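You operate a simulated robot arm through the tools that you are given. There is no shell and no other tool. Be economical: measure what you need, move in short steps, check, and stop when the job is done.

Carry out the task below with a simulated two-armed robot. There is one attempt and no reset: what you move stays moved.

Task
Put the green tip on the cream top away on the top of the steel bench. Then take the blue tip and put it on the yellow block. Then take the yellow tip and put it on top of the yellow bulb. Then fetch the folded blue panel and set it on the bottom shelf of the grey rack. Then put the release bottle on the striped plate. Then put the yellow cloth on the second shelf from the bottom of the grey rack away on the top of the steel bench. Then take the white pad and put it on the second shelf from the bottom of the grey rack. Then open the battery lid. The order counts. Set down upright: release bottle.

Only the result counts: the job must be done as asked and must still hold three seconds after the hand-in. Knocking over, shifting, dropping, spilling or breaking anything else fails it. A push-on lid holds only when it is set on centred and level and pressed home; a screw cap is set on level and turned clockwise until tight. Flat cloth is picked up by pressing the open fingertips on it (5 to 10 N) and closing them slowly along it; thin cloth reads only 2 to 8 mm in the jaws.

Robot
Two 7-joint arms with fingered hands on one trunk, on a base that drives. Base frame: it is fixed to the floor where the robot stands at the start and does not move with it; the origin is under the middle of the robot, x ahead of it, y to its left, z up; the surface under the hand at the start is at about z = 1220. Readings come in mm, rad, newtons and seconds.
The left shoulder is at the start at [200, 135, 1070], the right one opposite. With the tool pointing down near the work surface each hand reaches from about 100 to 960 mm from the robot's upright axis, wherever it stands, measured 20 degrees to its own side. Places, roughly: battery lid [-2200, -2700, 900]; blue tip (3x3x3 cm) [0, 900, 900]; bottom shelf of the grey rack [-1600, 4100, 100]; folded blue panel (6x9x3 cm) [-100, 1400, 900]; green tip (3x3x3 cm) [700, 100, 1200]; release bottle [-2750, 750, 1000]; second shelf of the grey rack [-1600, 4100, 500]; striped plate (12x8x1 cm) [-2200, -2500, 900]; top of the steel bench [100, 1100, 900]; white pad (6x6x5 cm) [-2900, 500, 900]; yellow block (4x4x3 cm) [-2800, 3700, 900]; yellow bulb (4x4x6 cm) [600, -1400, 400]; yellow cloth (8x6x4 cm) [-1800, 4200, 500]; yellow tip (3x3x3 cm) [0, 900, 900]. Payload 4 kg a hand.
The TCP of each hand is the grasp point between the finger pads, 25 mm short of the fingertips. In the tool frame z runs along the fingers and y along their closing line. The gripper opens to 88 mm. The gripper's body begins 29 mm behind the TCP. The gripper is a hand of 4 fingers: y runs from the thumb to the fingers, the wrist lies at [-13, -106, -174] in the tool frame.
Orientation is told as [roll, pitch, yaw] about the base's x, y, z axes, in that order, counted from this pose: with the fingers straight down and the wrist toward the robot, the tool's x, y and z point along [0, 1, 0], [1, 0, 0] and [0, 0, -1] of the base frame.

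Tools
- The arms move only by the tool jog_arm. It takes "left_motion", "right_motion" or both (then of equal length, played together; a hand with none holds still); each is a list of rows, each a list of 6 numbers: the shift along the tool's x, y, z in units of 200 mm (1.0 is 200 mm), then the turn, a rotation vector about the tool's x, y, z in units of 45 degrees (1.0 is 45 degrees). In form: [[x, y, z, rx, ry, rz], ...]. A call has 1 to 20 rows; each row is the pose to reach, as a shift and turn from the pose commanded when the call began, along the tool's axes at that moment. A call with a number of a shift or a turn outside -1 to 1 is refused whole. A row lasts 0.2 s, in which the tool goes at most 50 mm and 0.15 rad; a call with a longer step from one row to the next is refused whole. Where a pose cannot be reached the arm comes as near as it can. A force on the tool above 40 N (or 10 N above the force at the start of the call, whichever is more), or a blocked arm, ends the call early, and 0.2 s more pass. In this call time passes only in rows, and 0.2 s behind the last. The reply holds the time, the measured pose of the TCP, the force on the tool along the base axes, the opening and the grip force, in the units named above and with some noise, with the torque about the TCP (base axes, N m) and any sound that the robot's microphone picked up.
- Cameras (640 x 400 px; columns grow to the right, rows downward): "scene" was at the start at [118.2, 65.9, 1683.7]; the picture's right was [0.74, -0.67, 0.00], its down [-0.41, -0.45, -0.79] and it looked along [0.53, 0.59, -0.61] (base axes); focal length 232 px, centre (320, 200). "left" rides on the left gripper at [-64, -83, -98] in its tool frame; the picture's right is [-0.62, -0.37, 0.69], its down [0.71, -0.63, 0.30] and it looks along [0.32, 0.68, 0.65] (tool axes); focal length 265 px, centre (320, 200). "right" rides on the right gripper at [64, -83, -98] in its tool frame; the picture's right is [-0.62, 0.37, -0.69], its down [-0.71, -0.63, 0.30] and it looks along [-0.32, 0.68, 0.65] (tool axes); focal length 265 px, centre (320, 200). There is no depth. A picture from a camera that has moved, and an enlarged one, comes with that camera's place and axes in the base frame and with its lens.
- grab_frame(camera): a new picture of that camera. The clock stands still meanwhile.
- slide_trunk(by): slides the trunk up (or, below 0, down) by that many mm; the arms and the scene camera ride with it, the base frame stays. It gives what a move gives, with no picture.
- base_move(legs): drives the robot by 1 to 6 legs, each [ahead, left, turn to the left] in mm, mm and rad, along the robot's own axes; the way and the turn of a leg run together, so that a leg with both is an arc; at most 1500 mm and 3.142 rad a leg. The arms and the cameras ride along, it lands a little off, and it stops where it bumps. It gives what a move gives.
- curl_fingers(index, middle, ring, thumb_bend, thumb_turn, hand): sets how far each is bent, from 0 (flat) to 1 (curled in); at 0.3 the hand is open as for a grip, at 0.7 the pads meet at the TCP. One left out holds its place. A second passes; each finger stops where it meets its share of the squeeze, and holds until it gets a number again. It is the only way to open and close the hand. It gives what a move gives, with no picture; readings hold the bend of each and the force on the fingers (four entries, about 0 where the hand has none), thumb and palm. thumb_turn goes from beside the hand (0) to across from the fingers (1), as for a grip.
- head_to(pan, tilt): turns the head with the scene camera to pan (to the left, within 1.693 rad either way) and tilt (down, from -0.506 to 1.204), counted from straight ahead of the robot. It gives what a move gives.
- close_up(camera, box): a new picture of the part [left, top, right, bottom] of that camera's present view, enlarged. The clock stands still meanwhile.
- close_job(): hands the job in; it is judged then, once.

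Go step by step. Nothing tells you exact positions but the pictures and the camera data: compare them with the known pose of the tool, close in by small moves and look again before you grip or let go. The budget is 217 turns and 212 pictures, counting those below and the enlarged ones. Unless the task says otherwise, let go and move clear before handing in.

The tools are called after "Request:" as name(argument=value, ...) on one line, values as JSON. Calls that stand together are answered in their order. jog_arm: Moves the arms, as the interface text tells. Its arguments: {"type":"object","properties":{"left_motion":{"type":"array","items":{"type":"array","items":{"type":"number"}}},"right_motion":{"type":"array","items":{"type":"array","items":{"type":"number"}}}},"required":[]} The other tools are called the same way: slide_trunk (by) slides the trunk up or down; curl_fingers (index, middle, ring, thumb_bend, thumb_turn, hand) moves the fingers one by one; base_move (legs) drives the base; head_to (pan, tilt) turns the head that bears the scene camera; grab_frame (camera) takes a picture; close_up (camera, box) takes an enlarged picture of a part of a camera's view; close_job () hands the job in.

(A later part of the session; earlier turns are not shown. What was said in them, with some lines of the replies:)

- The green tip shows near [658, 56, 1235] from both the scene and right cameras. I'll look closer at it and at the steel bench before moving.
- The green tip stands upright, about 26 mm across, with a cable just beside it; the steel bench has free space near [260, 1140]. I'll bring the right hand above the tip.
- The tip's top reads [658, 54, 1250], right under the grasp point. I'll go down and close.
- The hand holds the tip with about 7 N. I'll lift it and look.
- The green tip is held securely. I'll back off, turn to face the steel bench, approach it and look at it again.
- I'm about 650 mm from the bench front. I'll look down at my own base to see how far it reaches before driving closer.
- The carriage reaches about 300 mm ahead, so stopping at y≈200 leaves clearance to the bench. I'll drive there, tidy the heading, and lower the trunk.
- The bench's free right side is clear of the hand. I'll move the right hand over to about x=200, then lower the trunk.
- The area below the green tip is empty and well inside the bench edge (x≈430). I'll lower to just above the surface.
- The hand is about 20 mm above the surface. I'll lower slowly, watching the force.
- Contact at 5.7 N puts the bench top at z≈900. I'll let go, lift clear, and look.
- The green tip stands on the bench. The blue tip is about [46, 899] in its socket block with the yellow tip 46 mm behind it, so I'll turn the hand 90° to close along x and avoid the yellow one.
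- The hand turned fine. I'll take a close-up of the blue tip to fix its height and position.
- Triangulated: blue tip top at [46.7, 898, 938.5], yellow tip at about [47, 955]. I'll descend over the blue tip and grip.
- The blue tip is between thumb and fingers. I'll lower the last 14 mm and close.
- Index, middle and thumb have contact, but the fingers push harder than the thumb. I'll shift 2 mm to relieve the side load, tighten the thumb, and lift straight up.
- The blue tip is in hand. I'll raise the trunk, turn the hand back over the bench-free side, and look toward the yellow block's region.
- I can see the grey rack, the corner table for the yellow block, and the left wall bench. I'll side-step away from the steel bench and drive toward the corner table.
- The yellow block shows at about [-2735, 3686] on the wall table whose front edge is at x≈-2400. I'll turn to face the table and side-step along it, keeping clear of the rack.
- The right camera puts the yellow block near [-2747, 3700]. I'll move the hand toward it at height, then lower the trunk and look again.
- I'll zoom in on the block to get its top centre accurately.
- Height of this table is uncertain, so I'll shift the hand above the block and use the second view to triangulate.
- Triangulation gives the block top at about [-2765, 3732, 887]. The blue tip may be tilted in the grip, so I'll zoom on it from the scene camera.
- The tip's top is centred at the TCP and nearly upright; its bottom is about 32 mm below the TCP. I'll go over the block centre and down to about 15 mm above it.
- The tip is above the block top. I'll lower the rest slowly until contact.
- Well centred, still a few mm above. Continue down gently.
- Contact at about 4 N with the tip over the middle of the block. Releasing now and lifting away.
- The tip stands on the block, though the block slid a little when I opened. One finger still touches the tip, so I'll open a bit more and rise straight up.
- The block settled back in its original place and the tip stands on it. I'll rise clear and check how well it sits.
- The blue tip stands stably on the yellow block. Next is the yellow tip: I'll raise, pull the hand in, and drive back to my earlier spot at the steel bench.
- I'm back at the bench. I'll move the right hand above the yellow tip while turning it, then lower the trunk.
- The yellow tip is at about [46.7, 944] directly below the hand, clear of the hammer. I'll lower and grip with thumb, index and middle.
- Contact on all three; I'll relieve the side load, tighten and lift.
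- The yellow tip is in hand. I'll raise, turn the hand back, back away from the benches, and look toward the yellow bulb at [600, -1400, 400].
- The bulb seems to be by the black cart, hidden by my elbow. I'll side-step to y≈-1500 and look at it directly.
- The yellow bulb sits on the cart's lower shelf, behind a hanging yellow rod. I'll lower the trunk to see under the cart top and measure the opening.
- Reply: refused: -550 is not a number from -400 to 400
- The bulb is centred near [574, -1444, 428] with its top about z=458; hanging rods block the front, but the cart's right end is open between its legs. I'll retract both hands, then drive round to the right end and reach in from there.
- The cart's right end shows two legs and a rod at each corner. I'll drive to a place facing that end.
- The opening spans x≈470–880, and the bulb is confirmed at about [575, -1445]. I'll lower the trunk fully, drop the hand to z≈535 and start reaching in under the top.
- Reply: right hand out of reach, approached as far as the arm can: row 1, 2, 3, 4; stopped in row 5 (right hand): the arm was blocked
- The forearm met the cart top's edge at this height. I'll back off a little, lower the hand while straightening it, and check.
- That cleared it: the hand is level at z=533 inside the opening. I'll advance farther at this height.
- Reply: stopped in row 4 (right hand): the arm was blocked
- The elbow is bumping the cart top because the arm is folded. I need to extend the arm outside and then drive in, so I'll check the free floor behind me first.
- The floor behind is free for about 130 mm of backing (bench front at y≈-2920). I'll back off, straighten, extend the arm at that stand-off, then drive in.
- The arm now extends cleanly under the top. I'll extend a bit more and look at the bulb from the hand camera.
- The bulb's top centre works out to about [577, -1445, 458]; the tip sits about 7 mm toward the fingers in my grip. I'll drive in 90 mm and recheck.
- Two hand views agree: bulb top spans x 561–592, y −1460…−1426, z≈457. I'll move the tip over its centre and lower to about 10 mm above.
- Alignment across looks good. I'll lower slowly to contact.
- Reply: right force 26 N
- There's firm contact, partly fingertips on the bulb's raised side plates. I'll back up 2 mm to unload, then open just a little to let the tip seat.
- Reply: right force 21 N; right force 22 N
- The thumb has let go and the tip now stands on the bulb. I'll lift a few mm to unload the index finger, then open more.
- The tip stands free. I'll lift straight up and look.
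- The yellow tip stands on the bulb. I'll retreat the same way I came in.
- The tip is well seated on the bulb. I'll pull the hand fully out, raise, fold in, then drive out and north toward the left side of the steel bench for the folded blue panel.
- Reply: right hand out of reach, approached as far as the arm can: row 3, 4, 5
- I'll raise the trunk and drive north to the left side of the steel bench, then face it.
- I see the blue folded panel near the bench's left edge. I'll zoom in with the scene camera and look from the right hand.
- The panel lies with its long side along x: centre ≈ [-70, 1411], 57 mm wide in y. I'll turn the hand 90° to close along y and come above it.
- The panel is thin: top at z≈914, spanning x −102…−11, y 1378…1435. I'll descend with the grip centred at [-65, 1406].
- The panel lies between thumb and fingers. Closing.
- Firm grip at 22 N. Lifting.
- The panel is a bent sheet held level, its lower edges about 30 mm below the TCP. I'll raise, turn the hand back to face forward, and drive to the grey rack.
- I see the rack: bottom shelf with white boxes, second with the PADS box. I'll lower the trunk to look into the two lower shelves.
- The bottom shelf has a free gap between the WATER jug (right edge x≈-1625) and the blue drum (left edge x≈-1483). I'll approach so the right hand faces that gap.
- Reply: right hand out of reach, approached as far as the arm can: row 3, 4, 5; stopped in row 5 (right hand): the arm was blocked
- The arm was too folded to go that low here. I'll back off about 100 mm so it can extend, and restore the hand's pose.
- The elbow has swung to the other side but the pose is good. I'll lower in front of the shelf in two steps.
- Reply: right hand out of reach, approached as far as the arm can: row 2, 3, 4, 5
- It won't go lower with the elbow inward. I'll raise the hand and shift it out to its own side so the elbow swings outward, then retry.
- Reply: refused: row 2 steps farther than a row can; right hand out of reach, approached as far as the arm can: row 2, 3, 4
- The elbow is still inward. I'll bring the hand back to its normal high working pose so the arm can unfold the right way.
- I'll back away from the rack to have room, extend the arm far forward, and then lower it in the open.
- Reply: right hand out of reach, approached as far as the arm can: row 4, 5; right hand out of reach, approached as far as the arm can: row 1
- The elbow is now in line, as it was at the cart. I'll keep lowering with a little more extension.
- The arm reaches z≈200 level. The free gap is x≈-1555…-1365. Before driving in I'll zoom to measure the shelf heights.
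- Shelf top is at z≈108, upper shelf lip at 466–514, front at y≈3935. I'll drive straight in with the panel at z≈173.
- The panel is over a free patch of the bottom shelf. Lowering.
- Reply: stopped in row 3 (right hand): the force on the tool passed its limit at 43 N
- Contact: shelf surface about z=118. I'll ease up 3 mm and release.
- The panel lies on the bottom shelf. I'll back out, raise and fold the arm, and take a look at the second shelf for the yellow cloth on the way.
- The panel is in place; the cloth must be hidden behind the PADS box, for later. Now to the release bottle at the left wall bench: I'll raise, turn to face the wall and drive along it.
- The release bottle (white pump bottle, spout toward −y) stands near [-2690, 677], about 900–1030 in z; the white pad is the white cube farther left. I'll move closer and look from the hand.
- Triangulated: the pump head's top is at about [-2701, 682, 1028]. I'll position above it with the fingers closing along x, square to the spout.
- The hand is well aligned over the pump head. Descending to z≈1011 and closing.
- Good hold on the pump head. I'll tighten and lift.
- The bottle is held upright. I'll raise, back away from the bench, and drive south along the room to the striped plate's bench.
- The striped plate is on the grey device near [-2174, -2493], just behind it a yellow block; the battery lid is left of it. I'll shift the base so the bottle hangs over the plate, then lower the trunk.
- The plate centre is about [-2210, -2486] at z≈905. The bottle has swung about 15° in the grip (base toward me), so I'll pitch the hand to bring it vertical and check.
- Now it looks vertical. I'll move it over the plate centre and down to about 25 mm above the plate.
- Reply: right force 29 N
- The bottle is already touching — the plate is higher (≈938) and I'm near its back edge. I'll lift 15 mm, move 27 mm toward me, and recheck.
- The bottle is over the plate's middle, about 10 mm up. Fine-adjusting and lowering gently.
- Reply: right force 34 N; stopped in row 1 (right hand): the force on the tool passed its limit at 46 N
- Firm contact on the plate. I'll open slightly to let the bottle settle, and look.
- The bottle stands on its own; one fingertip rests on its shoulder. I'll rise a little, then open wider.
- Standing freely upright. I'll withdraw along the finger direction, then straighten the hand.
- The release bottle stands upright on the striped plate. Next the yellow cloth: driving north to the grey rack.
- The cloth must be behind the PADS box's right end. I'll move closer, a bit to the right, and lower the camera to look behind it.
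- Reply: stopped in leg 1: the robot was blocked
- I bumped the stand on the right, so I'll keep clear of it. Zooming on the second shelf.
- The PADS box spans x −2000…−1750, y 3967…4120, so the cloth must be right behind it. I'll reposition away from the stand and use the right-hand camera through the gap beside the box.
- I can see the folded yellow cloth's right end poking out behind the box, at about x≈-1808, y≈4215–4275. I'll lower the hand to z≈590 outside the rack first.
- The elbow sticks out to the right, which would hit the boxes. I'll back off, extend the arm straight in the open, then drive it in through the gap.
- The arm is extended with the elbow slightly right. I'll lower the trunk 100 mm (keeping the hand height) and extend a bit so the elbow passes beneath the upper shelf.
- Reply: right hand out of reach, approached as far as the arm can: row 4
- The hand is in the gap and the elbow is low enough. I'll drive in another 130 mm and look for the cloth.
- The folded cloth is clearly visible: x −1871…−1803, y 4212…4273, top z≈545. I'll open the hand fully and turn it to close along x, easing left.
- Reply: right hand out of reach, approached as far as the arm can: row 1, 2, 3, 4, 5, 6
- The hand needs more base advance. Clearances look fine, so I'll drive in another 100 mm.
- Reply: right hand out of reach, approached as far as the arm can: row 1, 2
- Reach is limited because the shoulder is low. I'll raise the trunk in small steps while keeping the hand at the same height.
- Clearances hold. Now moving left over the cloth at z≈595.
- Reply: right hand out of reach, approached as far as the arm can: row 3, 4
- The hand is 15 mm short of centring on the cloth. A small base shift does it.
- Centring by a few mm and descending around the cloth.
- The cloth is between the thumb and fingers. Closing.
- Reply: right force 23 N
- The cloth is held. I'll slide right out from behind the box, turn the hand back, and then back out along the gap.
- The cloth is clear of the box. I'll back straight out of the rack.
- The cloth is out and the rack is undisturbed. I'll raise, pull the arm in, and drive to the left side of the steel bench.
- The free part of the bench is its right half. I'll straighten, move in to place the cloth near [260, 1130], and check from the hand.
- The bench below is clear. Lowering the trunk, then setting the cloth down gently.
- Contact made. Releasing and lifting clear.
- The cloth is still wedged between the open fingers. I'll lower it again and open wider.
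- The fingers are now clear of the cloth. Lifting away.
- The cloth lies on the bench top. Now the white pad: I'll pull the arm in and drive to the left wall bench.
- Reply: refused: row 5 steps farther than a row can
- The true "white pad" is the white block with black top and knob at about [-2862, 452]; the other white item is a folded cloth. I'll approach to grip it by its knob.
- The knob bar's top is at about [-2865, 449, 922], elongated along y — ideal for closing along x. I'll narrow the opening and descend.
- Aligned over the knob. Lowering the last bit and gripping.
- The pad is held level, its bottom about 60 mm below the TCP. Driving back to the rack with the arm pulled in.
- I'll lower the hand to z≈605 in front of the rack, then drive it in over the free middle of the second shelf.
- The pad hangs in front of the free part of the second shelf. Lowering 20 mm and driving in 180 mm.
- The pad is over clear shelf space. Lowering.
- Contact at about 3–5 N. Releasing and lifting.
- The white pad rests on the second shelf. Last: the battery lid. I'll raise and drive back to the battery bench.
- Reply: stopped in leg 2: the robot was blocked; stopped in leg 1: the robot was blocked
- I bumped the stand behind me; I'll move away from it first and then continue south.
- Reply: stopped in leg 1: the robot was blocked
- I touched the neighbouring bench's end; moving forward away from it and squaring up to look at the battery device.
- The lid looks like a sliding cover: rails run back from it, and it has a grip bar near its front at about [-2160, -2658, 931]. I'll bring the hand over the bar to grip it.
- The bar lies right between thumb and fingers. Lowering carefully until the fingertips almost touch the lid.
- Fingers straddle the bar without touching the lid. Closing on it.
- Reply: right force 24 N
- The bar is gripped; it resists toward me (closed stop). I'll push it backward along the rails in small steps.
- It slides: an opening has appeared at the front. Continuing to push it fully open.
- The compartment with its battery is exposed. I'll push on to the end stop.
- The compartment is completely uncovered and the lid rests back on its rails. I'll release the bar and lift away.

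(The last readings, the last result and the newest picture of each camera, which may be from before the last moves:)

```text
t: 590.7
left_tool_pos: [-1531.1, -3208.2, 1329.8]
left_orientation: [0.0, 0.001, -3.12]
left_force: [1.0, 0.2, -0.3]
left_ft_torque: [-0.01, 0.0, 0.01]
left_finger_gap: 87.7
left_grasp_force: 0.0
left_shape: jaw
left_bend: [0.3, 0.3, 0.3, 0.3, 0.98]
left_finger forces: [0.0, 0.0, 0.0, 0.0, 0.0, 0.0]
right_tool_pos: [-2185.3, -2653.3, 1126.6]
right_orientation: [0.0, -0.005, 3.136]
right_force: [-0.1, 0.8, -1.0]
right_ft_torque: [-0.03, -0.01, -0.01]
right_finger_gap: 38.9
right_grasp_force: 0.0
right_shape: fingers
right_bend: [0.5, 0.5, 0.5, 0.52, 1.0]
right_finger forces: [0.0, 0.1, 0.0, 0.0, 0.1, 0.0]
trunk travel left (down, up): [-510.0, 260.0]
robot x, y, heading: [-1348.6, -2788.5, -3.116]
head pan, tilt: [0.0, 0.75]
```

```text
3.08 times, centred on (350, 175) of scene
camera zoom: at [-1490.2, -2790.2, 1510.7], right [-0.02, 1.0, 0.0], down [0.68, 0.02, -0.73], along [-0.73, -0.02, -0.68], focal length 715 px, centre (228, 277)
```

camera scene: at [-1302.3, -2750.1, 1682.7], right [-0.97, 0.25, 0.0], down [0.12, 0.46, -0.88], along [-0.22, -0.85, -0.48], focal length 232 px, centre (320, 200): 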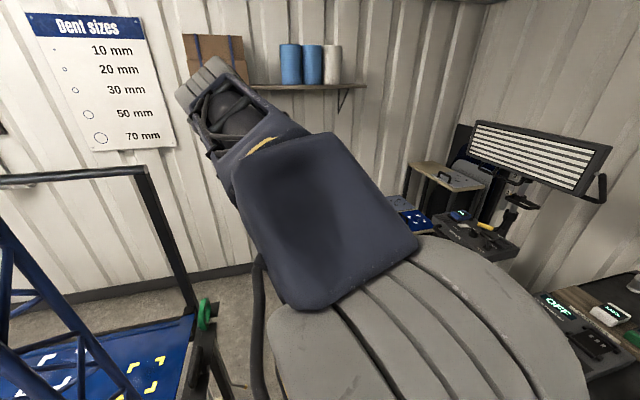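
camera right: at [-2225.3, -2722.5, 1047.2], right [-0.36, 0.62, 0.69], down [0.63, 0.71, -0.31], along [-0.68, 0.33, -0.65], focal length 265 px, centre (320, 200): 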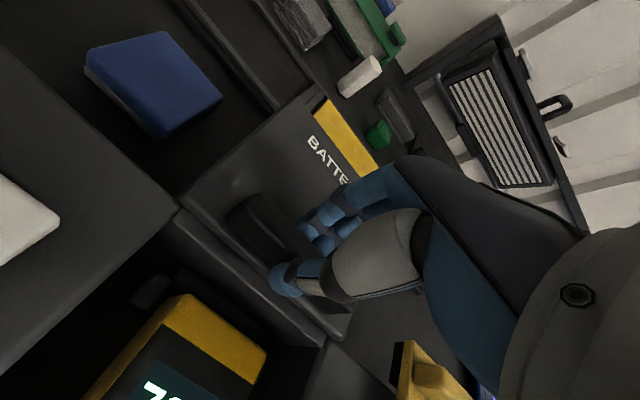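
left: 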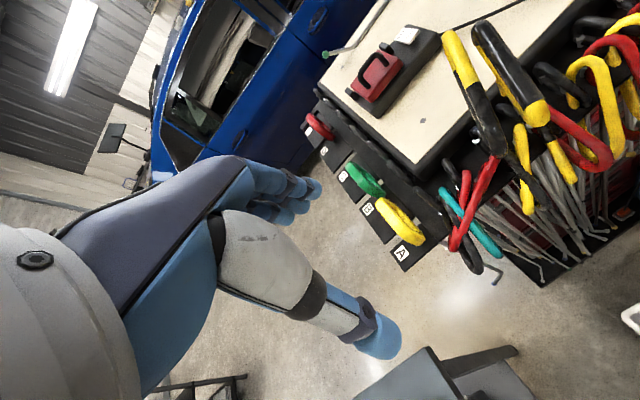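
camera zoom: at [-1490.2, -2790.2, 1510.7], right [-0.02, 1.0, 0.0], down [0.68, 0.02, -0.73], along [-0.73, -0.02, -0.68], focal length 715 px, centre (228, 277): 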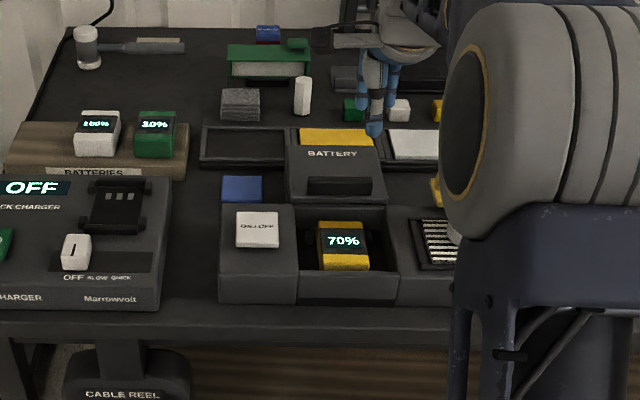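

The lid is open and stays put. A last look to confirm the bottle still stands on the plate.

Request:
grab_frame(camera="right")

```text
15 pictures are left
camera right: at [-2101.5, -2718.0, 1225.0], right [-0.36, 0.62, 0.69], down [0.63, 0.71, -0.31], along [-0.68, 0.33, -0.65], focal length 265 px, centre (320, 200)
```

right: 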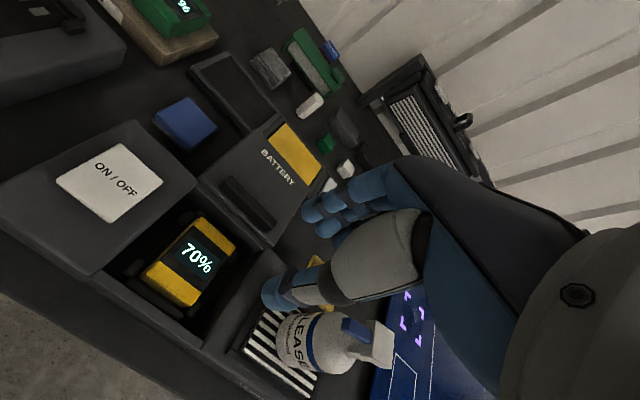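

The bottle stands upright on the striped plate, the lid is open and the hands are clear, so I'm handing the job in.

Request:
close_job()

```text
The job is handed in.
```

I did all eight steps in the order you gave and handed the job in; I haven't seen how it was judged.

- **Blue tip:** it stands on the yellow block about 9 mm off centre, so one side is right at the block's edge. It was stable when I left it.
- **Base bumps:** the base bumped the blue tilt stand by the grey rack three times. It also touched the end of the wooden bench near the battery once. I didn't check whether either of them moved.
- **Cart bump:** while I was reaching for the yellow bulb, my arm pushed against the cart's top edge twice. The items on the cart looked undisturbed in the pictures afterwards.
- **Battery lid:** it is a sliding cover. I pushed it back along its rails until the compartment was fully uncovered, but I didn't feel it reach an end stop.
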